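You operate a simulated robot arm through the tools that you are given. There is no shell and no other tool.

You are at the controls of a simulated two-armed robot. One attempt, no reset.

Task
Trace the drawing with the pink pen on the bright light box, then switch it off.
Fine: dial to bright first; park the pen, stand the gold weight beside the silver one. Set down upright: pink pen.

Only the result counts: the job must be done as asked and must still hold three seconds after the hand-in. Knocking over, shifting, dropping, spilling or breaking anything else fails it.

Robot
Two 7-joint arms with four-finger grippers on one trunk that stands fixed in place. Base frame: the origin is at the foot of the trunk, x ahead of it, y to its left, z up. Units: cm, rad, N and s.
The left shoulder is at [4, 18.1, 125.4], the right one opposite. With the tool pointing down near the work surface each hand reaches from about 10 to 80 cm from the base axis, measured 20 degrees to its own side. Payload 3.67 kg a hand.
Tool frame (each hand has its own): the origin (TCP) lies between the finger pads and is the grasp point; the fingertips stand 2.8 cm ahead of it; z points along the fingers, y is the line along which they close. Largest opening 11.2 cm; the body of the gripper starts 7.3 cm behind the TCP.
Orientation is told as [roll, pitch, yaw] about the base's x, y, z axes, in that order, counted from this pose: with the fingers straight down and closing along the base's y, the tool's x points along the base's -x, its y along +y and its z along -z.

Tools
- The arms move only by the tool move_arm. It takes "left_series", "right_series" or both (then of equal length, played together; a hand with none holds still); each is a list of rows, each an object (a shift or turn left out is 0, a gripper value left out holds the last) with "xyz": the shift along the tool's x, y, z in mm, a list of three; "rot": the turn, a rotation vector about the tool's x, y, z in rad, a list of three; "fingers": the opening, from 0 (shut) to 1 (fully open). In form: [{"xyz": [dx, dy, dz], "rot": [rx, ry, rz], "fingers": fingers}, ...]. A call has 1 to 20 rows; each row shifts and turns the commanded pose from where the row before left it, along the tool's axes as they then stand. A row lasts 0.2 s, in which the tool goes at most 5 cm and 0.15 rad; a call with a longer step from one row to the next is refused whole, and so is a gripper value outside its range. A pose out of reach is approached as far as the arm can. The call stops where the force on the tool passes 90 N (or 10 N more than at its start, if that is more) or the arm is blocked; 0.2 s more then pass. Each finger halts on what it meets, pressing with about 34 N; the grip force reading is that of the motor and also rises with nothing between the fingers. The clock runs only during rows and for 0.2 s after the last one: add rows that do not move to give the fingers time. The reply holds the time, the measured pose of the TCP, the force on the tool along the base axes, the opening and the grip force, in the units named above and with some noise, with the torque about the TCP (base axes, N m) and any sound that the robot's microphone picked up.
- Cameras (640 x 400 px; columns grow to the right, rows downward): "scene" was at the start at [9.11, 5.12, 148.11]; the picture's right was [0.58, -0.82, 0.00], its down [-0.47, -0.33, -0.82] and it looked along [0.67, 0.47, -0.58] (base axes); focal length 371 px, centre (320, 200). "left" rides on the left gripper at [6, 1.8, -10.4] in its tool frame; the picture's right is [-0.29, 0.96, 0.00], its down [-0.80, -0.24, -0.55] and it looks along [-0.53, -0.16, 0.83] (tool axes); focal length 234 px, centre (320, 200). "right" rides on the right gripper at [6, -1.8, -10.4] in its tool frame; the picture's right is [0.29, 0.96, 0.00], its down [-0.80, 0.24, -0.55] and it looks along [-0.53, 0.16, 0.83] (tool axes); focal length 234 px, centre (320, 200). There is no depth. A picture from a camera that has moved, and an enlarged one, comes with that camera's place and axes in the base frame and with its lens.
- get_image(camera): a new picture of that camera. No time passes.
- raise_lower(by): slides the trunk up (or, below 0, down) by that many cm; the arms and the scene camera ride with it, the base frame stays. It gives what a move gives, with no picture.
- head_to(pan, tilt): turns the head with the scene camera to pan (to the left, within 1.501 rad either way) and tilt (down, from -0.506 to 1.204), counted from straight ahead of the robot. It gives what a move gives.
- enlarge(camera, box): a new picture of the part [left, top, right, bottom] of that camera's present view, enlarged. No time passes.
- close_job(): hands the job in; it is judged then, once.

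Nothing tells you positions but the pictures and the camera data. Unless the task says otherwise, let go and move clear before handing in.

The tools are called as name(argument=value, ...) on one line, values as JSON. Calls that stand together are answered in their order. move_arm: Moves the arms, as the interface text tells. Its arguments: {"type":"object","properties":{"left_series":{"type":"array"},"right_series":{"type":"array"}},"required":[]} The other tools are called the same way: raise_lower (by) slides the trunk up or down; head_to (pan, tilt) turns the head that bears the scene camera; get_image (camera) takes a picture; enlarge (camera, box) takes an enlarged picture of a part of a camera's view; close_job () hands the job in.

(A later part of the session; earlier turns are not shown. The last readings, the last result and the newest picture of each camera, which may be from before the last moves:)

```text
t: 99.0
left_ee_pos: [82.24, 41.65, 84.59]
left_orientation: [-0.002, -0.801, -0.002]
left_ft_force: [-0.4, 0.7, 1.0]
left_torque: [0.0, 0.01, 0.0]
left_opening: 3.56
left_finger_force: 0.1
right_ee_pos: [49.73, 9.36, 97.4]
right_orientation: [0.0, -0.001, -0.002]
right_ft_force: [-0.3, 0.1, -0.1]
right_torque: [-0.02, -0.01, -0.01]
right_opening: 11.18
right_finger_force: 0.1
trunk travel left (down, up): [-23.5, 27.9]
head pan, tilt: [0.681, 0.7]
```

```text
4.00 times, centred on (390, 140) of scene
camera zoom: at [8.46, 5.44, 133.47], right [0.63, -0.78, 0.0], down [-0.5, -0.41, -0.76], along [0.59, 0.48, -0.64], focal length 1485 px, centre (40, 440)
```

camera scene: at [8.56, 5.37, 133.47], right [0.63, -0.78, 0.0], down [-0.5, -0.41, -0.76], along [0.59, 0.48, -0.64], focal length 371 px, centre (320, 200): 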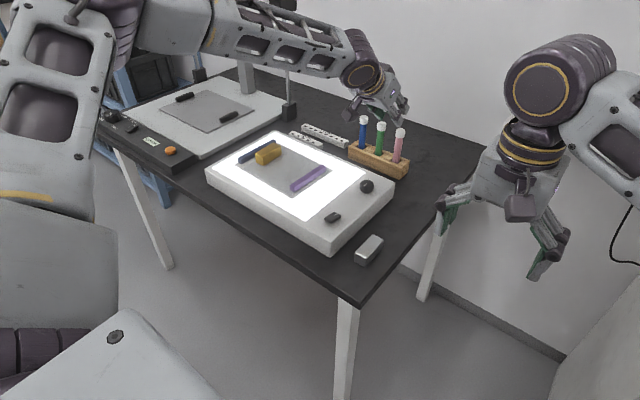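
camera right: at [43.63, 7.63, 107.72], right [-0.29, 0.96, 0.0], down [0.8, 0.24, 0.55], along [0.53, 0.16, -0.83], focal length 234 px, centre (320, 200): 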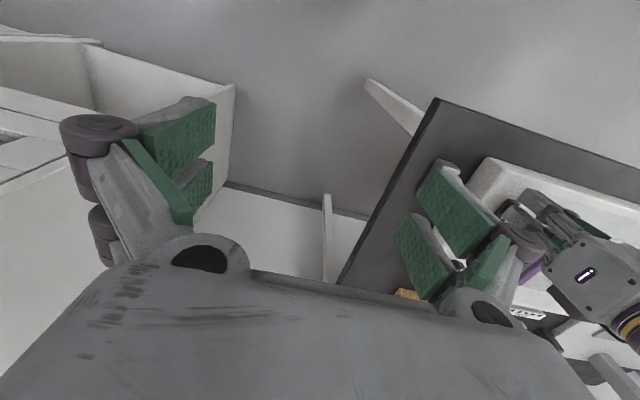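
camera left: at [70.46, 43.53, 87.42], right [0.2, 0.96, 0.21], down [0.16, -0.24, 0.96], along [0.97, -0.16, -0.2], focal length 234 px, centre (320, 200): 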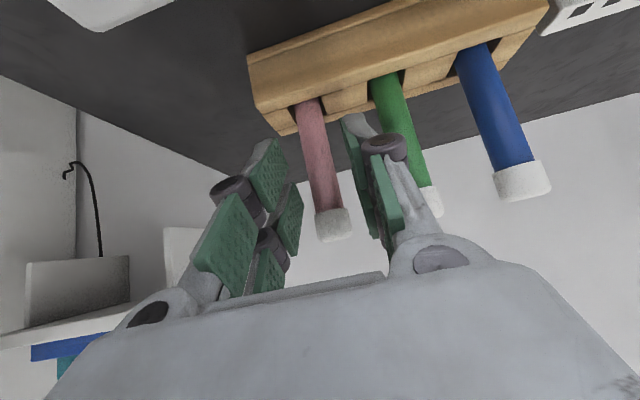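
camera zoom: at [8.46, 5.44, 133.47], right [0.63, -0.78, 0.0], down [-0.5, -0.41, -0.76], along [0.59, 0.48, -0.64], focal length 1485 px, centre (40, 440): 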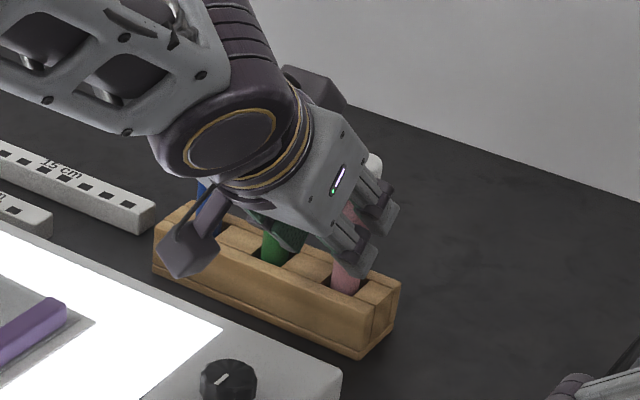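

The pen stands centred between the far prongs. Closing the gripper on it now.

move_arm(left_series=[{"fingers": 0.18}, {"fingers": 0.12}, {"fingers": 0.05}, {"fingers": 0.0}, {"fingers": 0.0}, {"fingers": 0.0}])

get_image(camera="left")

enlarge(camera="scene", box=[340, 90, 440, 190])

```text
t: 100.4
left_ee_pos: [82.19, 41.73, 84.53]
left_orientation: [-0.002, -0.798, -0.002]
left_ft_force: [-0.9, 0.4, -0.5]
left_torque: [0.0, 0.03, 0.0]
left_opening: 1.74
left_finger_force: 33.9
right_ee_pos: [49.8, 9.38, 97.49]
right_orientation: [0.001, 0.002, 0.0]
right_ft_force: [-0.4, -0.6, -0.1]
right_torque: [0.04, 0.05, 0.02]
right_opening: 11.19
right_finger_force: 0.1
trunk travel left (down, up): [-23.5, 27.9]
head pan, tilt: [0.681, 0.7]
```

```text
taken
camera left: at [70.49, 43.49, 87.4], right [0.2, 0.96, 0.21], down [0.16, -0.24, 0.96], along [0.97, -0.16, -0.2], focal length 234 px, centre (320, 200)
```

left: 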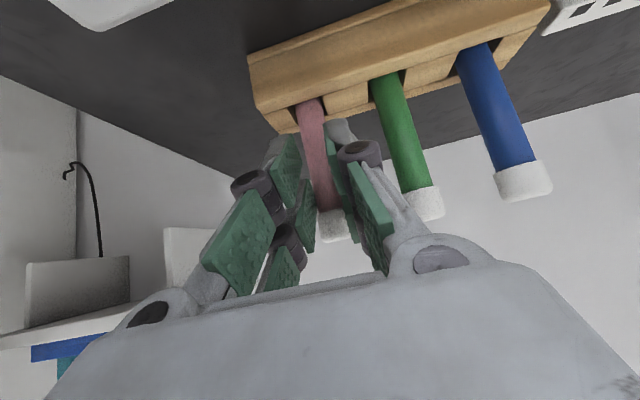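

```text
4.00 times, centred on (390, 140) of scene
camera zoom: at [8.52, 5.4, 133.47], right [0.63, -0.78, 0.0], down [-0.5, -0.41, -0.76], along [0.59, 0.48, -0.64], focal length 1485 px, centre (40, 440)
```

zoom: 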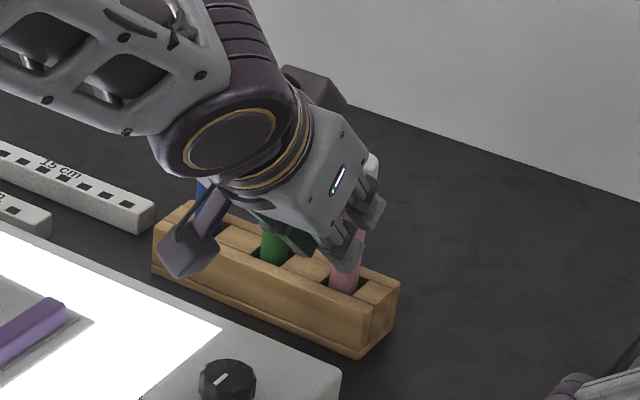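

The pen is gripped (opening 1.74 cm). I note this as the parking pose: TCP (82.2, 41.7, 84.5). Lifting straight up slowly.

move_arm(left_series=[{"xyz": [-7.2, 0, -7]}, {"xyz": [-14.3, 0, -13.9]}, {"xyz": [-14.3, 0, -13.9]}, {"xyz": [-14.3, 0, -13.9]}, {"xyz": [0, 0, 0]}])

get_image(camera="left")

enlarge(camera="scene", box=[340, 80, 440, 190])

```text
t: 101.6
left_ee_pos: [82.44, 41.32, 91.52]
left_orientation: [0.001, -0.798, -0.003]
left_ft_force: [-1.0, 0.0, -0.7]
left_torque: [0.01, -0.01, -0.01]
left_opening: 1.72
left_finger_force: 34.0
right_ee_pos: [49.91, 9.38, 97.37]
right_orientation: [-0.001, -0.001, -0.001]
right_ft_force: [0.2, 0.5, -1.0]
right_torque: [0.01, 0.02, 0.01]
right_opening: 11.2
right_finger_force: 0.2
trunk travel left (down, up): [-23.5, 27.9]
head pan, tilt: [0.681, 0.7]
```

```text
taken
camera left: at [70.75, 43.19, 94.43], right [0.2, 0.96, 0.21], down [0.16, -0.24, 0.96], along [0.97, -0.16, -0.2], focal length 234 px, centre (320, 200)
```

left: 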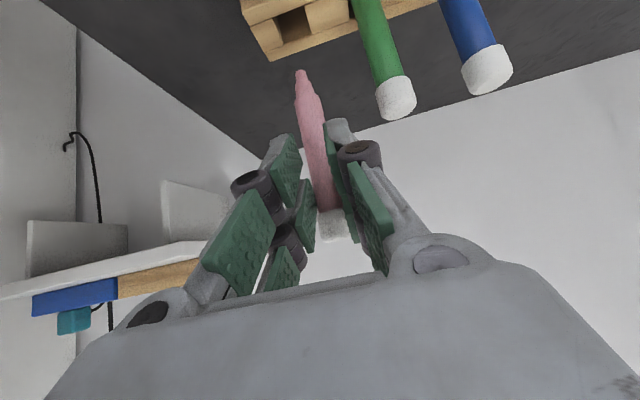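

```text
3.64 times, centred on (390, 135) of scene
camera zoom: at [8.55, 5.4, 133.47], right [0.63, -0.78, 0.0], down [-0.5, -0.41, -0.76], along [0.59, 0.48, -0.64], focal length 1350 px, centre (66, 436)
```

zoom: 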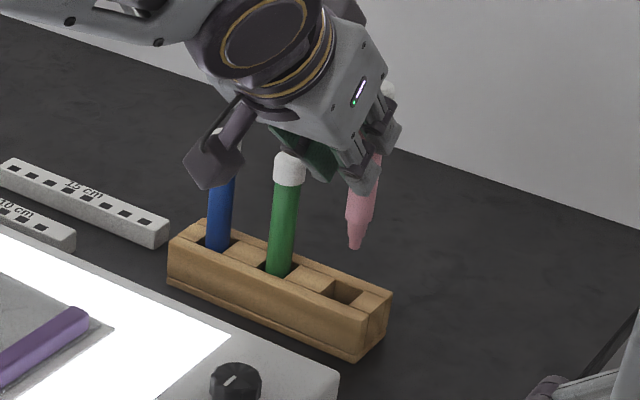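

The pen is out, tip down. I'll zoom in to find the tip's position relative to the hand.

enlarge(camera="left", box=[260, 50, 360, 130])

enlarge(camera="scene", box=[400, 105, 450, 155])

```text
5.00 times, centred on (310, 90) of left
camera zoom: at [70.75, 43.19, 94.43], right [0.2, 0.96, 0.21], down [0.16, -0.24, 0.96], along [0.97, -0.16, -0.2], focal length 1171 px, centre (370, 750)
```

zoom: 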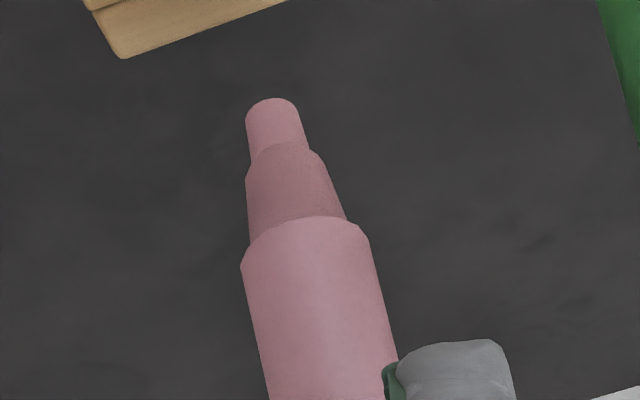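

```text
8.00 times, centred on (425, 130) of scene
camera zoom: at [8.55, 5.4, 133.47], right [0.63, -0.78, 0.0], down [-0.5, -0.41, -0.76], along [0.59, 0.48, -0.64], focal length 2970 px, centre (-520, 760)
```

zoom: 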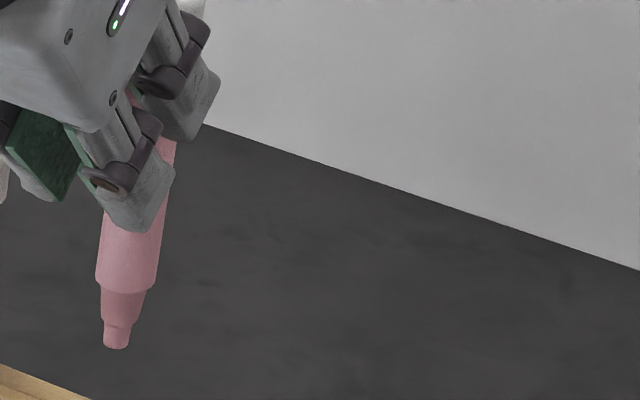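

The tip sits about 8.6 cm below the TCP and 1.7 cm ahead of it; the pen is vertical. I'll carry it up and back over the light box toward the drawing's far end at (68.1, 56.9), staying high first.

move_arm(left_series=[{"xyz": [-14.3, 0, -13.9]}, {"xyz": [23.2, 0, -23.9]}, {"xyz": [23.2, 0, -23.9]}, {"xyz": [23.2, 0, -23.9]}, {"xyz": [10.5, 38.5, -10.8]}, {"xyz": [10.5, 38.5, -10.8]}, {"xyz": [10.5, 38.5, -10.8]}, {"xyz": [10.5, 38.5, -10.8]}, {"xyz": [0, 0, 0]}])

get_image(camera="left")

enlarge(camera="scene", box=[220, 80, 400, 220])

```text
t: 103.6
left_ee_pos: [66.24, 57.13, 93.54]
left_orientation: [0.002, -0.799, -0.006]
left_ft_force: [0.2, 0.0, 0.1]
left_torque: [0.02, 0.01, 0.03]
left_opening: 1.73
left_finger_force: 33.1
right_ee_pos: [49.83, 9.28, 97.41]
right_orientation: [-0.001, 0.001, 0.0]
right_ft_force: [0.1, -0.2, -1.1]
right_torque: [0.04, 0.01, 0.01]
right_opening: 11.22
right_finger_force: 0.0
trunk travel left (down, up): [-23.5, 27.9]
head pan, tilt: [0.681, 0.7]
```

```text
taken
camera left: at [54.59, 58.89, 96.36], right [0.2, 0.96, 0.21], down [0.16, -0.24, 0.96], along [0.97, -0.16, -0.2], focal length 234 px, centre (320, 200)
```

left: 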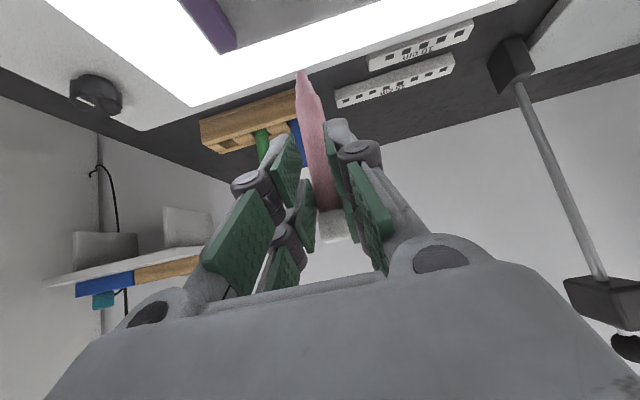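

```text
2.86 times, centred on (310, 150) of scene
camera zoom: at [8.56, 5.3, 133.47], right [0.63, -0.78, 0.0], down [-0.5, -0.4, -0.76], along [0.59, 0.48, -0.64], focal length 1060 px, centre (349, 343)
```

zoom: 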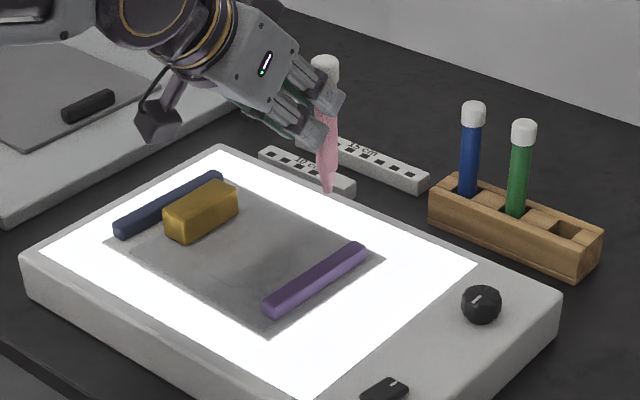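

move_arm(left_series=[{"xyz": [16.1, 0, 15.7]}, {"xyz": [16.1, 0, 15.7]}, {"xyz": [0, 0, 0]}, {"xyz": [0, 0, 0]}])

get_image(camera="left")

enlarge(camera="left", box=[220, 20, 380, 120])

enlarge(camera="scene", box=[260, 130, 340, 190])

```text
t: 104.6
left_ee_pos: [66.3, 57.04, 89.26]
left_orientation: [0.0, -0.8, -0.002]
left_ft_force: [0.3, 0.0, 2.5]
left_torque: [-0.03, -0.13, 0.05]
left_opening: 1.76
left_finger_force: 34.1
right_ee_pos: [49.71, 9.37, 97.35]
right_orientation: [0.001, 0.0, -0.002]
right_ft_force: [0.6, 0.0, 0.2]
right_torque: [0.0, -0.02, -0.01]
right_opening: 11.19
right_finger_force: 0.1
trunk travel left (down, up): [-23.5, 27.9]
head pan, tilt: [0.681, 0.7]
```

```text
taken
camera left: at [54.59, 58.83, 92.12], right [0.2, 0.96, 0.21], down [0.16, -0.24, 0.96], along [0.97, -0.16, -0.2], focal length 234 px, centre (320, 200)
```

left: 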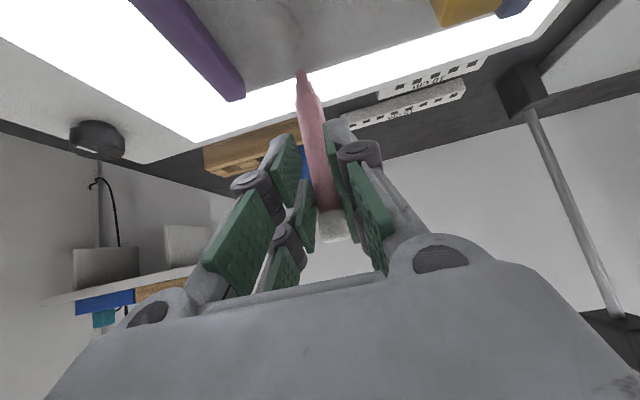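

```text
4.00 times, centred on (300, 70) of left
camera zoom: at [54.59, 58.83, 92.12], right [0.2, 0.96, 0.21], down [0.16, -0.24, 0.96], along [0.97, -0.16, -0.2], focal length 937 px, centre (400, 720)
```

zoom: 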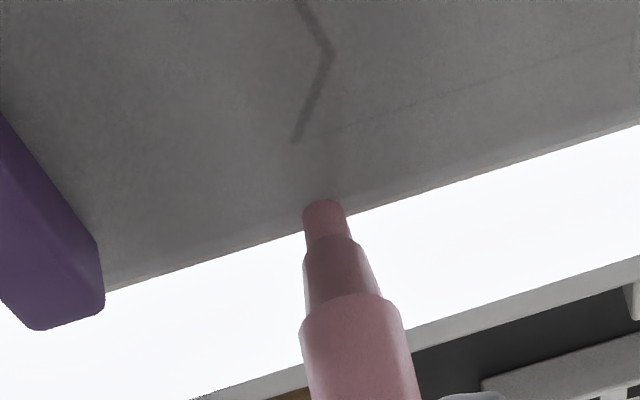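

```text
6.67 times, centred on (300, 160) of scene
camera zoom: at [8.48, 5.37, 133.48], right [0.63, -0.78, 0.0], down [-0.5, -0.41, -0.76], along [0.59, 0.48, -0.64], focal length 2475 px, centre (453, 467)
```

zoom: 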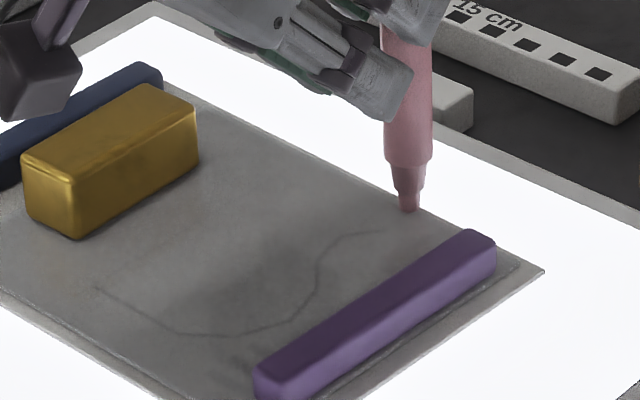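

The tip's apparent position in both cameras agrees only if it is already at the sheet's surface (z≈79), so the true tip offset is about 3.4 cm ahead and 10.2 cm below the TCP. I'll lift slightly at once and check for any mark.

move_arm(left_series=[{"xyz": [-7.2, 0, -7]}, {"xyz": [0, 0, 0]}])

enlarge(camera="left", box=[250, 30, 350, 92])

enlarge(camera="scene", box=[280, 140, 330, 175])

```text
t: 105.2
left_ee_pos: [66.3, 57.02, 90.2]
left_orientation: [0.002, -0.8, -0.006]
left_ft_force: [-0.1, 0.0, -0.3]
left_torque: [0.01, -0.02, 0.02]
left_opening: 1.74
left_finger_force: 34.0
right_ee_pos: [49.74, 9.22, 97.43]
right_orientation: [0.0, 0.0, 0.0]
right_ft_force: [-0.7, -0.2, 0.3]
right_torque: [0.02, -0.02, 0.02]
right_opening: 11.19
right_finger_force: 0.1
trunk travel left (down, up): [-23.5, 27.9]
head pan, tilt: [0.681, 0.7]
```

```text
6.40 times, centred on (300, 61) of left
camera zoom: at [54.6, 58.89, 93.07], right [0.2, 0.96, 0.21], down [0.16, -0.24, 0.96], along [0.97, -0.16, -0.2], focal length 1499 px, centre (448, 1090)
```

zoom: 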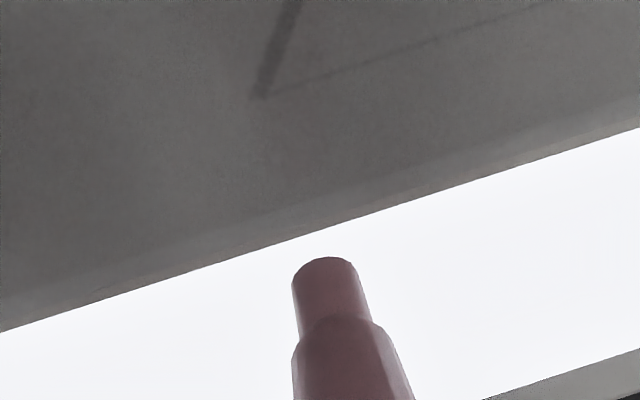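

```text
11.43 times, centred on (305, 158) of scene
camera zoom: at [8.53, 5.41, 133.47], right [0.63, -0.78, 0.0], down [-0.5, -0.41, -0.76], along [0.59, 0.48, -0.64], focal length 4242 px, centre (491, 686)
```

zoom: 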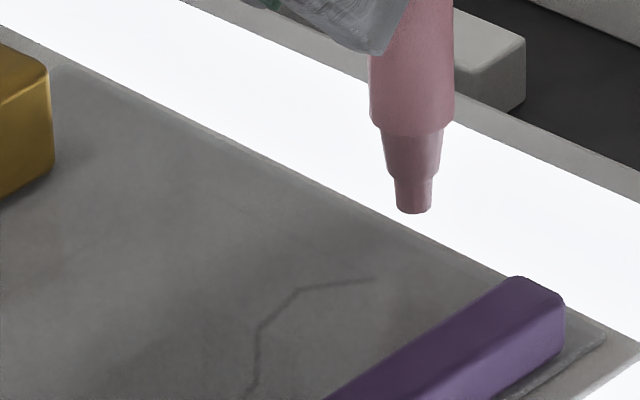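

No mark was left. Comparing tip and line in the same wrist view, the tip is about 1.9 cm too far in +x from the drawing's end, so I'll shift back while hovering and re-check alignment.

move_arm(left_series=[{"xyz": [6.6, 0, -6.8]}, {"xyz": [6.6, 0, -6.8]}, {"xyz": [0, 0, 0]}, {"xyz": [0, 0, 0]}])

enlarge(camera="left", box=[250, 30, 350, 92])

enlarge(camera="scene", box=[280, 140, 330, 175])

```text
t: 106.2
left_ee_pos: [64.52, 57.13, 90.07]
left_orientation: [-0.002, -0.8, -0.004]
left_ft_force: [0.7, -0.2, 0.5]
left_torque: [0.0, 0.0, -0.02]
left_opening: 1.73
left_finger_force: 34.2
right_ee_pos: [49.8, 9.48, 97.4]
right_orientation: [0.0, -0.001, 0.0]
right_ft_force: [1.0, 0.5, -0.6]
right_torque: [0.01, -0.01, -0.01]
right_opening: 11.2
right_finger_force: 0.0
trunk travel left (down, up): [-23.5, 27.9]
head pan, tilt: [0.681, 0.7]
```

```text
6.40 times, centred on (300, 61) of left
camera zoom: at [52.81, 58.98, 93.02], right [0.2, 0.96, 0.21], down [0.16, -0.24, 0.96], along [0.97, -0.16, -0.2], focal length 1499 px, centre (448, 1090)
```

zoom: 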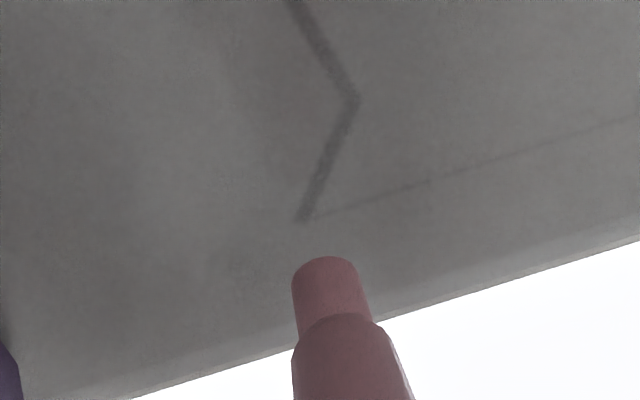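

```text
11.43 times, centred on (305, 158) of scene
camera zoom: at [8.5, 5.41, 133.47], right [0.63, -0.78, 0.0], down [-0.5, -0.41, -0.76], along [0.59, 0.48, -0.64], focal length 4242 px, centre (491, 686)
```

zoom: 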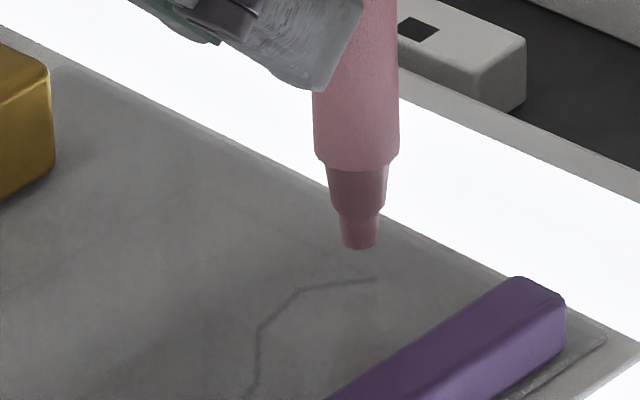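

Hovering just short; both views suggest shifting about −0.27 cm in y. I'll do that while lowering most of the gap and re-evaluate with less parallax.

move_arm(left_series=[{"xyz": [4.7, -2.7, 5.2]}, {"xyz": [0, 0, 0]}, {"xyz": [0, 0, 0]}])

enlarge(camera="left", box=[250, 30, 350, 92])

enlarge(camera="scene", box=[280, 140, 330, 175])

```text
t: 107.0
left_ee_pos: [64.4, 56.79, 89.43]
left_orientation: [0.001, -0.799, -0.003]
left_ft_force: [-0.2, -0.5, -0.1]
left_torque: [0.04, -0.01, 0.01]
left_opening: 1.74
left_finger_force: 34.2
right_ee_pos: [49.78, 9.41, 97.41]
right_orientation: [0.0, 0.0, 0.001]
right_ft_force: [-0.9, -0.4, -0.1]
right_torque: [0.0, 0.01, -0.03]
right_opening: 11.2
right_finger_force: 0.0
trunk travel left (down, up): [-23.5, 27.9]
head pan, tilt: [0.681, 0.7]
```

```text
6.40 times, centred on (300, 61) of left
camera zoom: at [52.78, 58.63, 92.2], right [0.2, 0.96, 0.21], down [0.16, -0.24, 0.96], along [0.97, -0.16, -0.2], focal length 1499 px, centre (448, 1090)
```

zoom: 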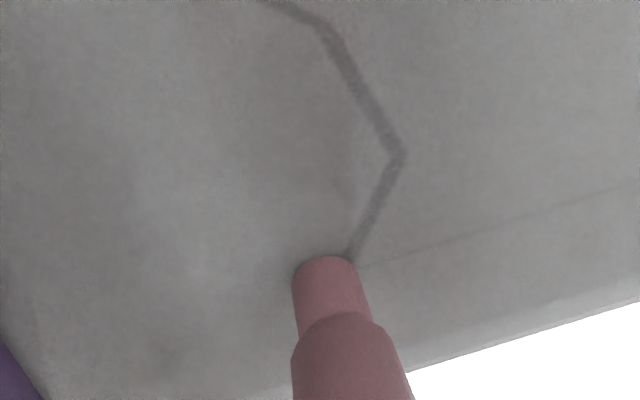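

```text
11.43 times, centred on (305, 158) of scene
camera zoom: at [8.52, 5.4, 133.47], right [0.63, -0.78, 0.0], down [-0.5, -0.41, -0.76], along [0.59, 0.48, -0.64], focal length 4242 px, centre (491, 686)
```

zoom: 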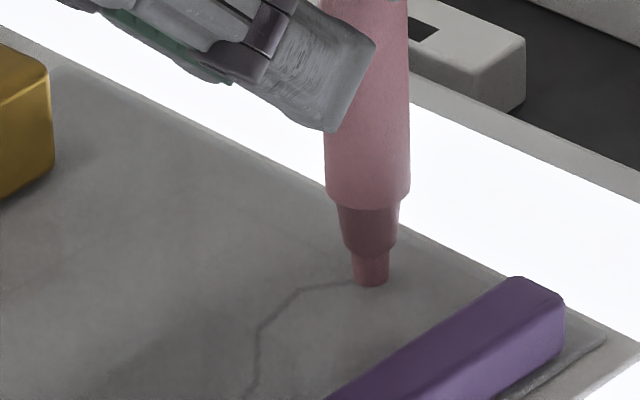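

Both views now agree on a residual (+0.25, +0.08) cm correction with about 0.25 cm to go. I'll apply it and touch down lightly at the line's end.

move_arm(left_series=[{"xyz": [-1.7, 0.8, 1.8]}, {"xyz": [2.5, 0, 2.4]}, {"xyz": [0, 0, 0]}])

enlarge(camera="left", box=[250, 30, 350, 92])

enlarge(camera="scene", box=[280, 140, 330, 175])

```text
t: 107.8
left_ee_pos: [64.76, 56.84, 89.2]
left_orientation: [0.002, -0.804, -0.006]
left_ft_force: [0.4, 1.1, 8.7]
left_torque: [0.04, -0.4, 0.01]
left_opening: 1.73
left_finger_force: 33.9
right_ee_pos: [49.63, 9.34, 97.44]
right_orientation: [0.001, 0.001, -0.001]
right_ft_force: [0.2, 0.3, 0.1]
right_torque: [0.01, -0.05, 0.01]
right_opening: 11.18
right_finger_force: 0.0
trunk travel left (down, up): [-23.5, 27.9]
head pan, tilt: [0.681, 0.7]
```

```text
6.40 times, centred on (300, 61) of left
camera zoom: at [53.05, 58.7, 92.04], right [0.2, 0.96, 0.21], down [0.15, -0.24, 0.96], along [0.97, -0.16, -0.2], focal length 1499 px, centre (448, 1090)
```

zoom: 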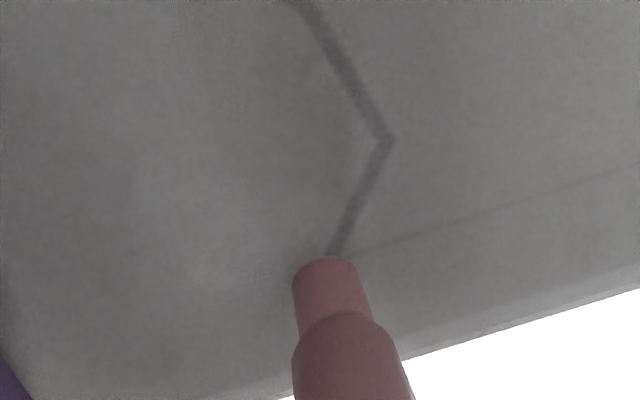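

```text
11.43 times, centred on (305, 158) of scene
camera zoom: at [8.42, 5.32, 133.49], right [0.63, -0.78, 0.0], down [-0.5, -0.41, -0.77], along [0.59, 0.48, -0.64], focal length 4242 px, centre (491, 686)
```

zoom: 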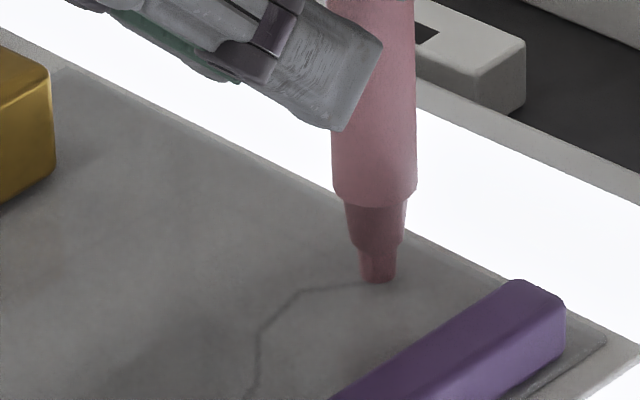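

Touchdown at the line's end, but with 8.7 N; I'll ease off 1 mm and trace the first segment slowly to V7, then check for ink.

move_arm(left_series=[{"xyz": [-0.72, 0, -0.7]}, {"xyz": [2.61, 2.57, -2.69]}, {"xyz": [2.61, 2.57, -2.69]}, {"xyz": [2.61, 2.57, -2.69]}, {"xyz": [2.61, 2.57, -2.69]}, {"xyz": [0, 0, 0]}])

enlarge(camera="left", box=[250, 30, 350, 92])

enlarge(camera="scene", box=[280, 140, 330, 175])

```text
t: 109.2
left_ee_pos: [63.1, 57.75, 89.16]
left_orientation: [0.004, -0.806, -0.006]
left_ft_force: [3.7, -0.9, 18.7]
left_torque: [-0.11, -0.95, 0.0]
left_opening: 1.77
left_finger_force: 33.8
right_ee_pos: [49.78, 9.27, 97.6]
right_orientation: [0.0, 0.0, -0.001]
right_ft_force: [0.4, 0.1, -0.2]
right_torque: [-0.01, 0.0, 0.0]
right_opening: 11.2
right_finger_force: 0.0
trunk travel left (down, up): [-23.5, 27.9]
head pan, tilt: [0.681, 0.7]
```

```text
6.40 times, centred on (300, 61) of left
camera zoom: at [51.47, 59.58, 91.98], right [0.2, 0.96, 0.21], down [0.15, -0.24, 0.96], along [0.97, -0.16, -0.2], focal length 1499 px, centre (448, 1090)
```

zoom: 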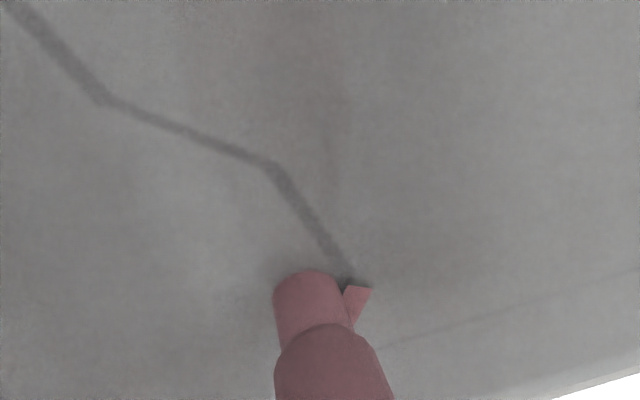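

```text
11.43 times, centred on (305, 158) of scene
camera zoom: at [8.36, 5.22, 133.5], right [0.63, -0.78, 0.0], down [-0.5, -0.4, -0.77], along [0.6, 0.48, -0.64], focal length 4242 px, centre (491, 686)
```

zoom: 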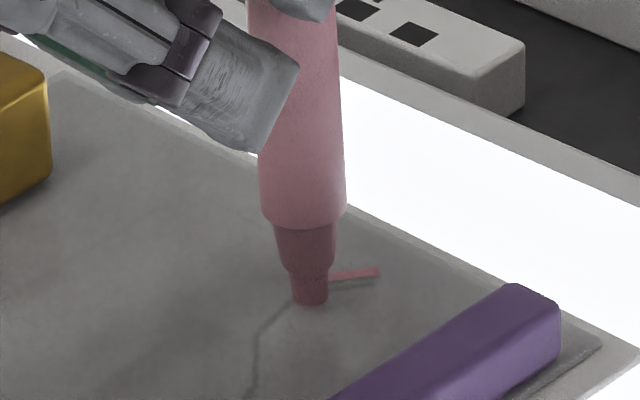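

Ink is being laid close to the line, but the normal force rose to 18.7 N and the nib lags. I'll ease the pen up in small steps and read the force before going on.

move_arm(left_series=[{"xyz": [-1.43, 0, -1.39]}, {"xyz": [0, 0, 0]}])

enlarge(camera="left", box=[250, 30, 350, 92])

```text
t: 109.8
left_ee_pos: [63.16, 57.81, 89.23]
left_orientation: [0.001, -0.798, -0.003]
left_ft_force: [3.0, -1.1, 13.0]
left_torque: [-0.18, -0.61, -0.07]
left_opening: 1.76
left_finger_force: 33.7
right_ee_pos: [49.61, 9.35, 97.38]
right_orientation: [0.001, 0.001, -0.001]
right_ft_force: [0.1, -0.7, -0.1]
right_torque: [0.04, -0.01, -0.03]
right_opening: 11.2
right_finger_force: 0.0
trunk travel left (down, up): [-23.5, 27.9]
head pan, tilt: [0.681, 0.7]
```

```text
6.40 times, centred on (300, 61) of left
camera zoom: at [51.42, 59.65, 92.05], right [0.2, 0.96, 0.21], down [0.16, -0.24, 0.96], along [0.97, -0.16, -0.2], focal length 1499 px, centre (448, 1090)
```

zoom: 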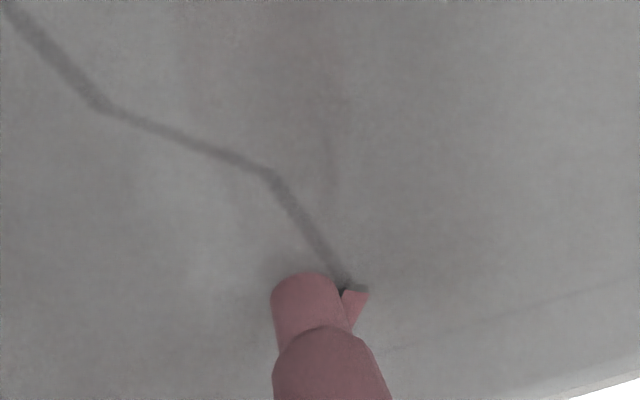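

move_arm(left_series=[{"xyz": [-2.15, 0, -2.09]}, {"xyz": [0, 0, 0]}])

enlarge(camera="left", box=[250, 30, 350, 92])

enlarge(camera="scene", box=[280, 120, 340, 180])

```text
t: 110.4
left_ee_pos: [63.01, 57.96, 89.06]
left_orientation: [-0.001, -0.796, -0.001]
left_ft_force: [-0.6, 0.1, 3.8]
left_torque: [-0.04, -0.03, -0.04]
left_opening: 1.73
left_finger_force: 34.0
right_ee_pos: [49.72, 9.29, 97.33]
right_orientation: [0.0, 0.001, 0.0]
right_ft_force: [0.5, -0.2, 0.0]
right_torque: [0.0, -0.04, 0.0]
right_opening: 11.19
right_finger_force: 0.1
trunk travel left (down, up): [-23.5, 27.9]
head pan, tilt: [0.681, 0.7]
```

```text
6.40 times, centred on (300, 61) of left
camera zoom: at [51.37, 59.78, 92.16], right [0.2, 0.96, 0.21], down [0.16, -0.24, 0.96], along [0.97, -0.16, -0.2], focal length 1499 px, centre (448, 1090)
```

zoom: 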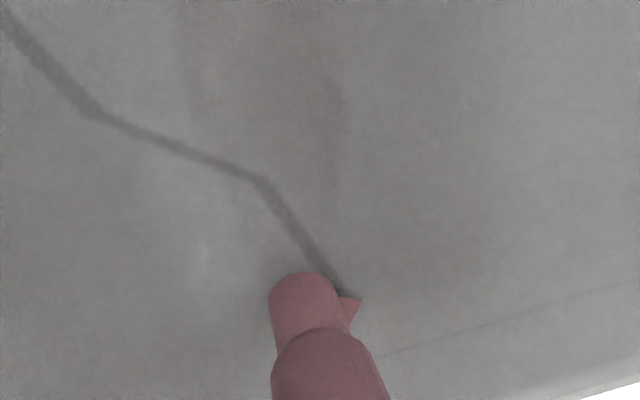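

```text
6.67 times, centred on (310, 150) of scene
camera zoom: at [8.47, 5.36, 133.47], right [0.63, -0.78, 0.0], down [-0.5, -0.41, -0.77], along [0.59, 0.48, -0.64], focal length 2475 px, centre (387, 533)
```

zoom: 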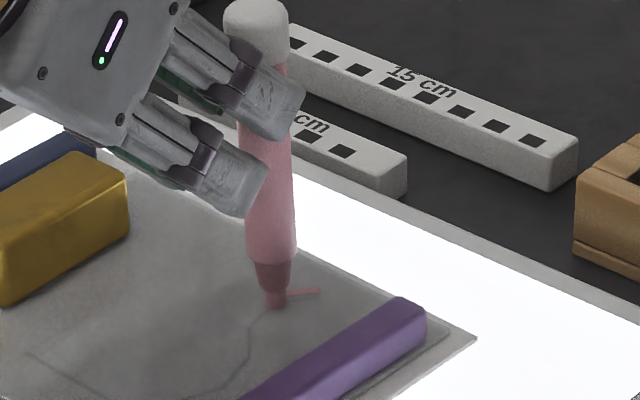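

Force is down to 3.8 N. Before continuing I'll lift the pen briefly to see exactly where the ink lies relative to the line.

move_arm(left_series=[{"xyz": [-7.2, 0, -7]}, {"xyz": [-7.2, 0, -7]}, {"xyz": [0, 0, 0]}])

enlarge(camera="left", box=[250, 10, 350, 72])

enlarge(camera="scene", box=[280, 135, 330, 175])

```text
t: 111.2
left_ee_pos: [63.25, 57.92, 91.34]
left_orientation: [0.001, -0.799, -0.004]
left_ft_force: [-0.3, -0.3, -0.2]
left_torque: [0.02, -0.03, -0.01]
left_opening: 1.74
left_finger_force: 33.4
right_ee_pos: [49.9, 9.33, 97.45]
right_orientation: [0.001, 0.001, -0.001]
right_ft_force: [0.0, -1.0, 0.0]
right_torque: [0.01, -0.01, -0.02]
right_opening: 11.18
right_finger_force: 0.0
trunk travel left (down, up): [-23.5, 27.9]
head pan, tilt: [0.681, 0.7]
```

```text
6.40 times, centred on (300, 41) of left
camera zoom: at [51.52, 59.79, 94.3], right [0.2, 0.96, 0.21], down [0.16, -0.24, 0.96], along [0.97, -0.16, -0.2], focal length 1499 px, centre (448, 1218)
```

zoom: 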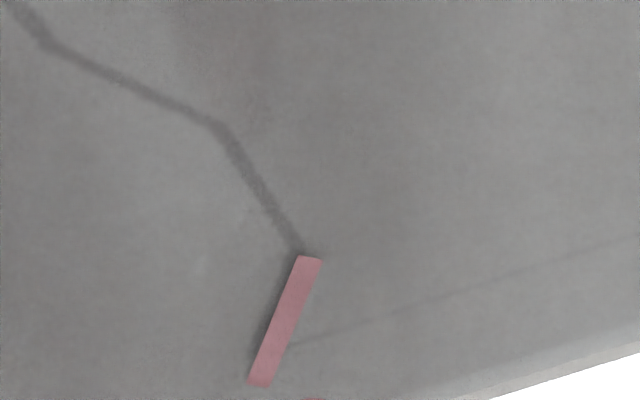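

```text
10.00 times, centred on (305, 155) of scene
camera zoom: at [8.52, 5.41, 133.47], right [0.63, -0.78, 0.0], down [-0.5, -0.41, -0.76], along [0.59, 0.48, -0.64], focal length 3712 px, centre (470, 650)
```

zoom: 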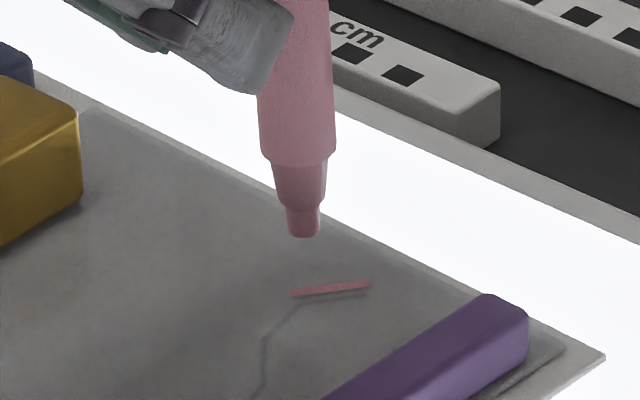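

The ink lies right on the first segment (within ~0.15 cm), from the line's end to the V7 corner. Now I'll re-measure the nib in this hover, since it shifted slightly in the grip.

enlarge(camera="left", box=[250, 30, 350, 92])

enlarge(camera="left", box=[230, 0, 400, 260])

```text
6.40 times, centred on (300, 61) of left
camera zoom: at [51.52, 59.79, 94.3], right [0.2, 0.96, 0.21], down [0.16, -0.24, 0.96], along [0.97, -0.16, -0.2], focal length 1499 px, centre (448, 1090)
```

zoom: 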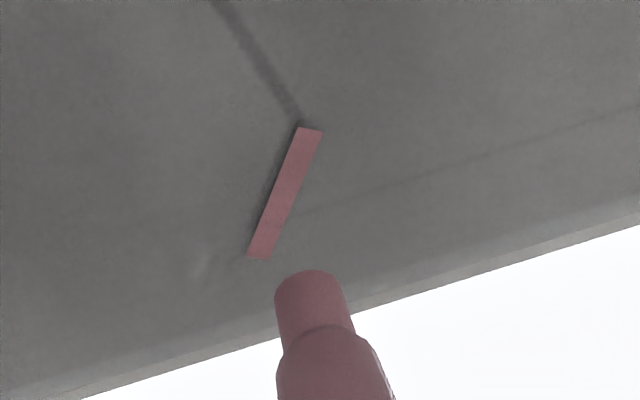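

```text
1.54 times, centred on (315, 130) of left
camera zoom: at [51.52, 59.79, 94.3], right [0.2, 0.96, 0.21], down [0.16, -0.24, 0.96], along [0.97, -0.16, -0.2], focal length 360 px, centre (328, 308)
```

zoom: 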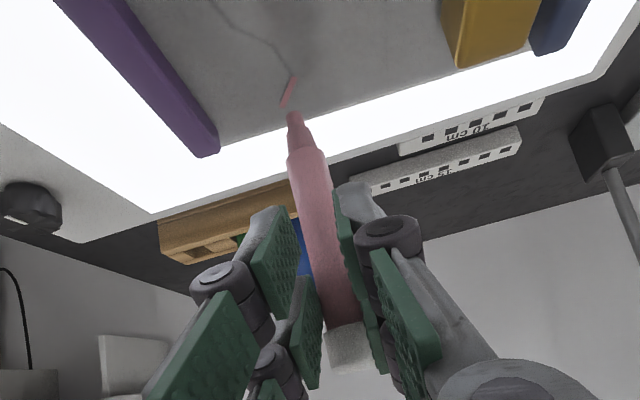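

The tip is now about 2.1 cm above the sheet at roughly (67.1, 57.6). I'll line it up with the end of the ink at V7 and descend to a hover just above.

move_arm(left_series=[{"xyz": [7.7, 1.5, 5.7]}, {"xyz": [7.7, 1.4, 5.7]}, {"xyz": [0, 0, 0]}, {"xyz": [0, 0, 0]}])

enlarge(camera="left", box=[250, 30, 350, 92])

enlarge(camera="scene", box=[280, 140, 330, 175])

```text
t: 112.2
left_ee_pos: [63.0, 58.24, 89.64]
left_orientation: [0.002, -0.8, -0.005]
left_ft_force: [0.7, -0.3, -1.0]
left_torque: [0.01, 0.02, 0.0]
left_opening: 1.75
left_finger_force: 34.3
right_ee_pos: [49.63, 9.42, 97.4]
right_orientation: [0.0, -0.002, 0.001]
right_ft_force: [-0.4, 0.1, -0.4]
right_torque: [0.02, -0.01, 0.03]
right_opening: 11.21
right_finger_force: 0.0
trunk travel left (down, up): [-23.5, 27.9]
head pan, tilt: [0.681, 0.7]
```

```text
6.40 times, centred on (300, 61) of left
camera zoom: at [51.31, 60.04, 92.5], right [0.2, 0.96, 0.21], down [0.16, -0.24, 0.96], along [0.97, -0.16, -0.2], focal length 1499 px, centre (448, 1090)
```

zoom: 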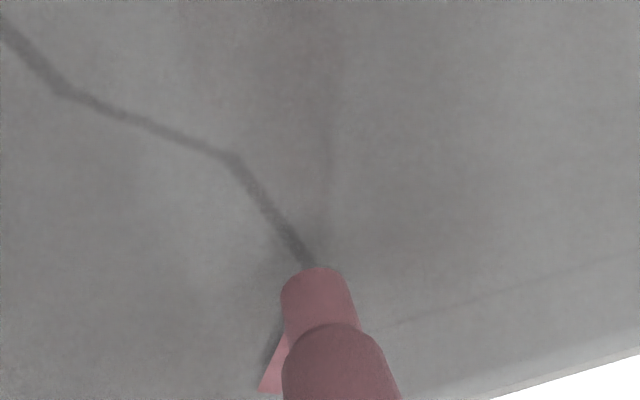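

```text
11.43 times, centred on (305, 158) of scene
camera zoom: at [8.52, 5.41, 133.47], right [0.63, -0.78, 0.0], down [-0.5, -0.41, -0.76], along [0.59, 0.48, -0.64], focal length 4242 px, centre (491, 686)
```

zoom: 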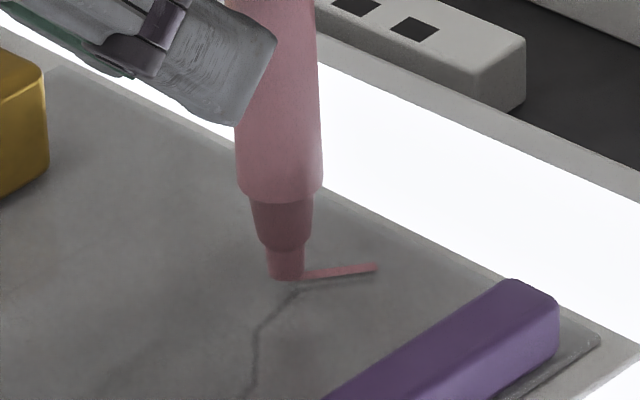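

move_arm(left_series=[{"xyz": [1.44, -1.5, 2.1]}, {"xyz": [0, 0, 0]}])

move_arm(left_series=[{"xyz": [0.72, 0, 0.7]}, {"xyz": [0, 0, 0]}])

enlarge(camera="left", box=[250, 30, 350, 92])

enlarge(camera="scene", box=[280, 140, 330, 175])

```text
t: 112.8
left_ee_pos: [62.92, 58.1, 89.47]
left_orientation: [0.003, -0.801, -0.004]
left_ft_force: [-0.4, -0.4, 0.0]
left_torque: [-0.01, 0.03, 0.01]
left_opening: 1.75
left_finger_force: 34.3
right_ee_pos: [49.87, 9.43, 97.36]
right_orientation: [-0.001, 0.0, 0.0]
right_ft_force: [-0.9, 0.6, -1.0]
right_torque: [-0.02, 0.01, -0.01]
right_opening: 11.2
right_finger_force: 0.1
trunk travel left (down, up): [-23.5, 27.9]
head pan, tilt: [0.681, 0.7]
```

```text
t: 113.4
left_ee_pos: [62.96, 58.07, 89.27]
left_orientation: [0.0, -0.799, -0.004]
left_ft_force: [0.4, -0.7, 0.0]
left_torque: [0.0, 0.01, -0.02]
left_opening: 1.73
left_finger_force: 34.1
right_ee_pos: [49.79, 9.34, 97.39]
right_orientation: [0.0, -0.002, 0.001]
right_ft_force: [-0.1, 0.4, 0.3]
right_torque: [-0.01, -0.01, -0.01]
right_opening: 11.19
right_finger_force: 0.1
trunk travel left (down, up): [-23.5, 27.9]
head pan, tilt: [0.681, 0.7]
```

```text
6.40 times, centred on (300, 61) of left
camera zoom: at [51.32, 59.89, 92.19], right [0.2, 0.96, 0.21], down [0.16, -0.24, 0.96], along [0.97, -0.16, -0.2], focal length 1499 px, centre (448, 1090)
```

zoom: 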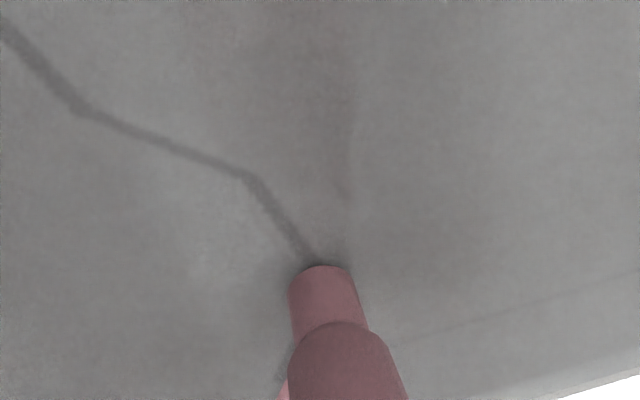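

```text
11.43 times, centred on (305, 158) of scene
camera zoom: at [8.51, 5.4, 133.47], right [0.63, -0.78, 0.0], down [-0.5, -0.41, -0.76], along [0.59, 0.48, -0.64], focal length 4242 px, centre (491, 686)
```

zoom: 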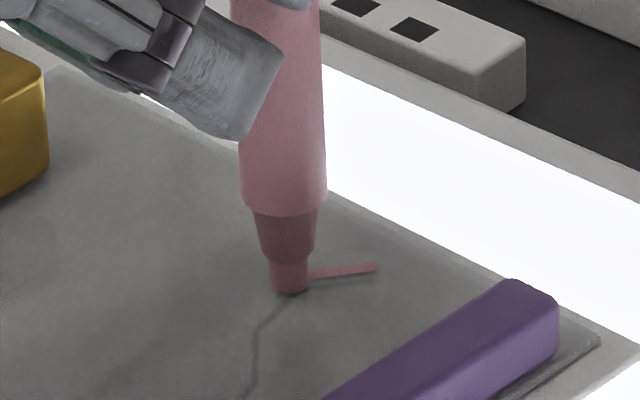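

move_arm(left_series=[{"xyz": [0.72, -1, 0.7]}, {"xyz": [0, 0, 0]}])

```text
t: 114.0
left_ee_pos: [62.97, 57.94, 89.21]
left_orientation: [0.0, -0.802, -0.003]
left_ft_force: [-0.2, 0.4, 2.3]
left_torque: [0.02, -0.1, 0.03]
left_opening: 1.74
left_finger_force: 34.1
right_ee_pos: [49.76, 9.45, 97.41]
right_orientation: [-0.001, 0.0, -0.001]
right_ft_force: [0.4, 0.4, 0.4]
right_torque: [0.0, -0.01, 0.01]
right_opening: 11.2
right_finger_force: 0.0
trunk travel left (down, up): [-23.5, 27.9]
head pan, tilt: [0.681, 0.7]
```

Light contact (2.3 N) at V7. Tracing the next segment toward V6 in short bursts while watching the force.

move_arm(left_series=[{"xyz": [2.66, -0.64, -2.74]}, {"xyz": [2.66, -0.64, -2.74]}, {"xyz": [0, 0, 0]}])

enlarge(camera="left", box=[250, 30, 350, 92])

```text
t: 114.8
left_ee_pos: [62.24, 57.73, 89.17]
left_orientation: [0.001, -0.8, -0.004]
left_ft_force: [1.6, -0.1, 4.5]
left_torque: [0.04, -0.3, 0.02]
left_opening: 1.72
left_finger_force: 34.0
right_ee_pos: [49.76, 9.34, 97.46]
right_orientation: [0.002, -0.001, 0.001]
right_ft_force: [-0.1, -0.4, 0.0]
right_torque: [-0.03, 0.01, -0.01]
right_opening: 11.2
right_finger_force: 0.1
trunk travel left (down, up): [-23.5, 27.9]
head pan, tilt: [0.681, 0.7]
```

```text
6.40 times, centred on (300, 61) of left
camera zoom: at [50.61, 59.58, 92.06], right [0.2, 0.96, 0.21], down [0.16, -0.24, 0.96], along [0.97, -0.16, -0.2], focal length 1499 px, centre (448, 1090)
```

zoom: 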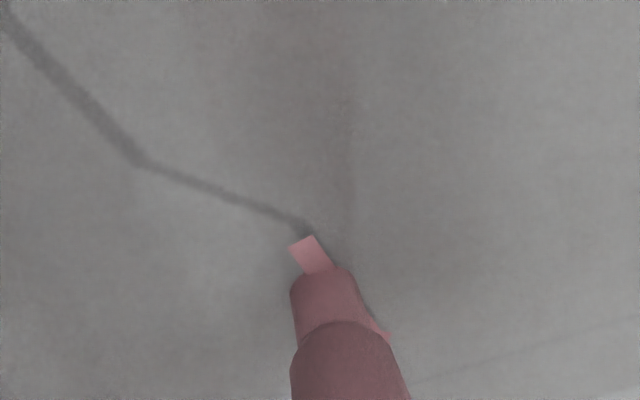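

enlarge(camera="scene", box=[280, 140, 330, 175])

enlarge(camera="scene", box=[295, 148, 320, 166])

```text
11.43 times, centred on (305, 158) of scene
camera zoom: at [8.48, 5.33, 133.48], right [0.63, -0.78, 0.0], down [-0.5, -0.41, -0.77], along [0.59, 0.48, -0.64], focal length 4242 px, centre (491, 686)
```

zoom: 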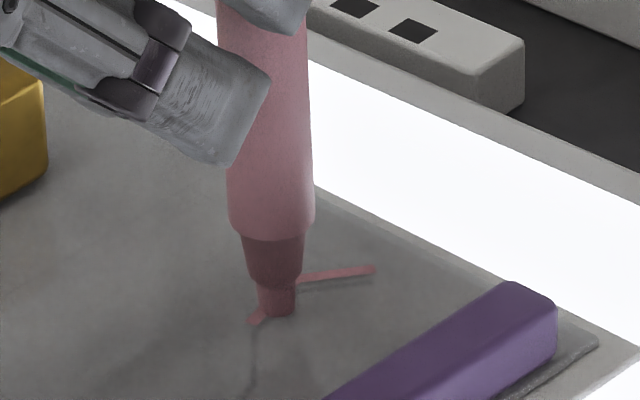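

```text
16.00 times, centred on (308, 157) of scene
camera zoom: at [8.48, 5.33, 133.48], right [0.63, -0.78, 0.0], down [-0.5, -0.41, -0.77], along [0.59, 0.48, -0.64], focal length 5939 px, centre (520, 888)
```

zoom: 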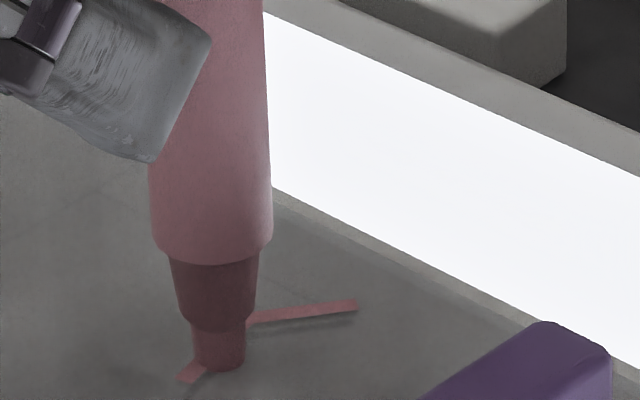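

The ink follows the drawn line properly. I'll continue to V6 with a slight lift per step to keep the force low.

move_arm(left_series=[{"xyz": [2.45, -0.64, -2.95]}, {"xyz": [2.45, -0.64, -2.95]}, {"xyz": [2.55, -0.64, -2.85]}, {"xyz": [0, 0, 0]}])

enlarge(camera="left", box=[250, 30, 350, 92])

enlarge(camera="scene", box=[275, 140, 325, 175])

```text
t: 115.8
left_ee_pos: [61.05, 57.46, 89.18]
left_orientation: [0.001, -0.799, -0.004]
left_ft_force: [0.5, -0.8, 2.4]
left_torque: [-0.01, -0.07, 0.01]
left_opening: 1.77
left_finger_force: 33.7
right_ee_pos: [49.85, 9.4, 97.42]
right_orientation: [-0.001, -0.002, 0.002]
right_ft_force: [0.0, -0.4, -0.6]
right_torque: [-0.01, 0.01, 0.03]
right_opening: 11.22
right_finger_force: 0.1
trunk travel left (down, up): [-23.5, 27.9]
head pan, tilt: [0.681, 0.7]
```

```text
6.40 times, centred on (300, 61) of left
camera zoom: at [49.43, 59.36, 92.11], right [0.2, 0.96, 0.21], down [0.16, -0.24, 0.96], along [0.97, -0.16, -0.2], focal length 1499 px, centre (448, 1090)
```

zoom: 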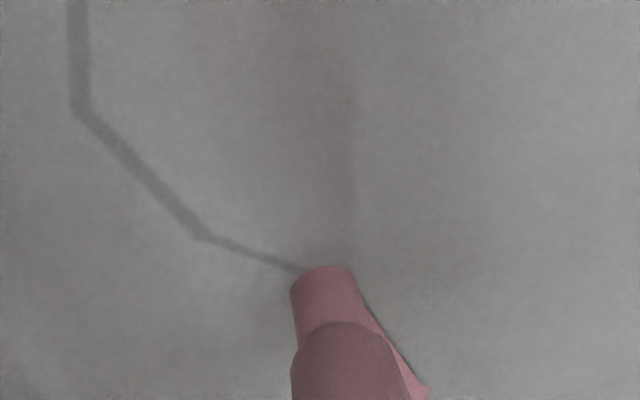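

```text
11.43 times, centred on (300, 158) of scene
camera zoom: at [8.49, 5.37, 133.47], right [0.63, -0.78, 0.0], down [-0.5, -0.41, -0.76], along [0.59, 0.48, -0.64], focal length 4242 px, centre (549, 686)
```

zoom: 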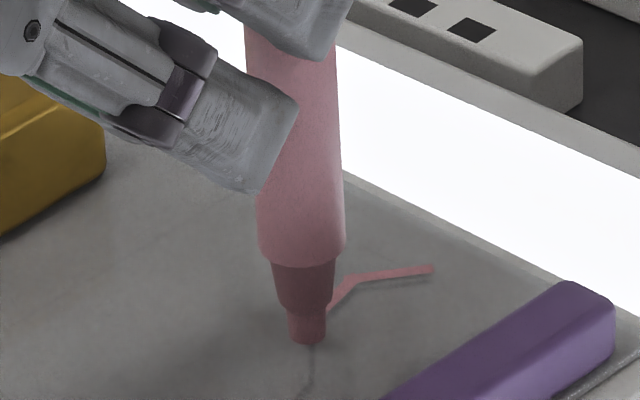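

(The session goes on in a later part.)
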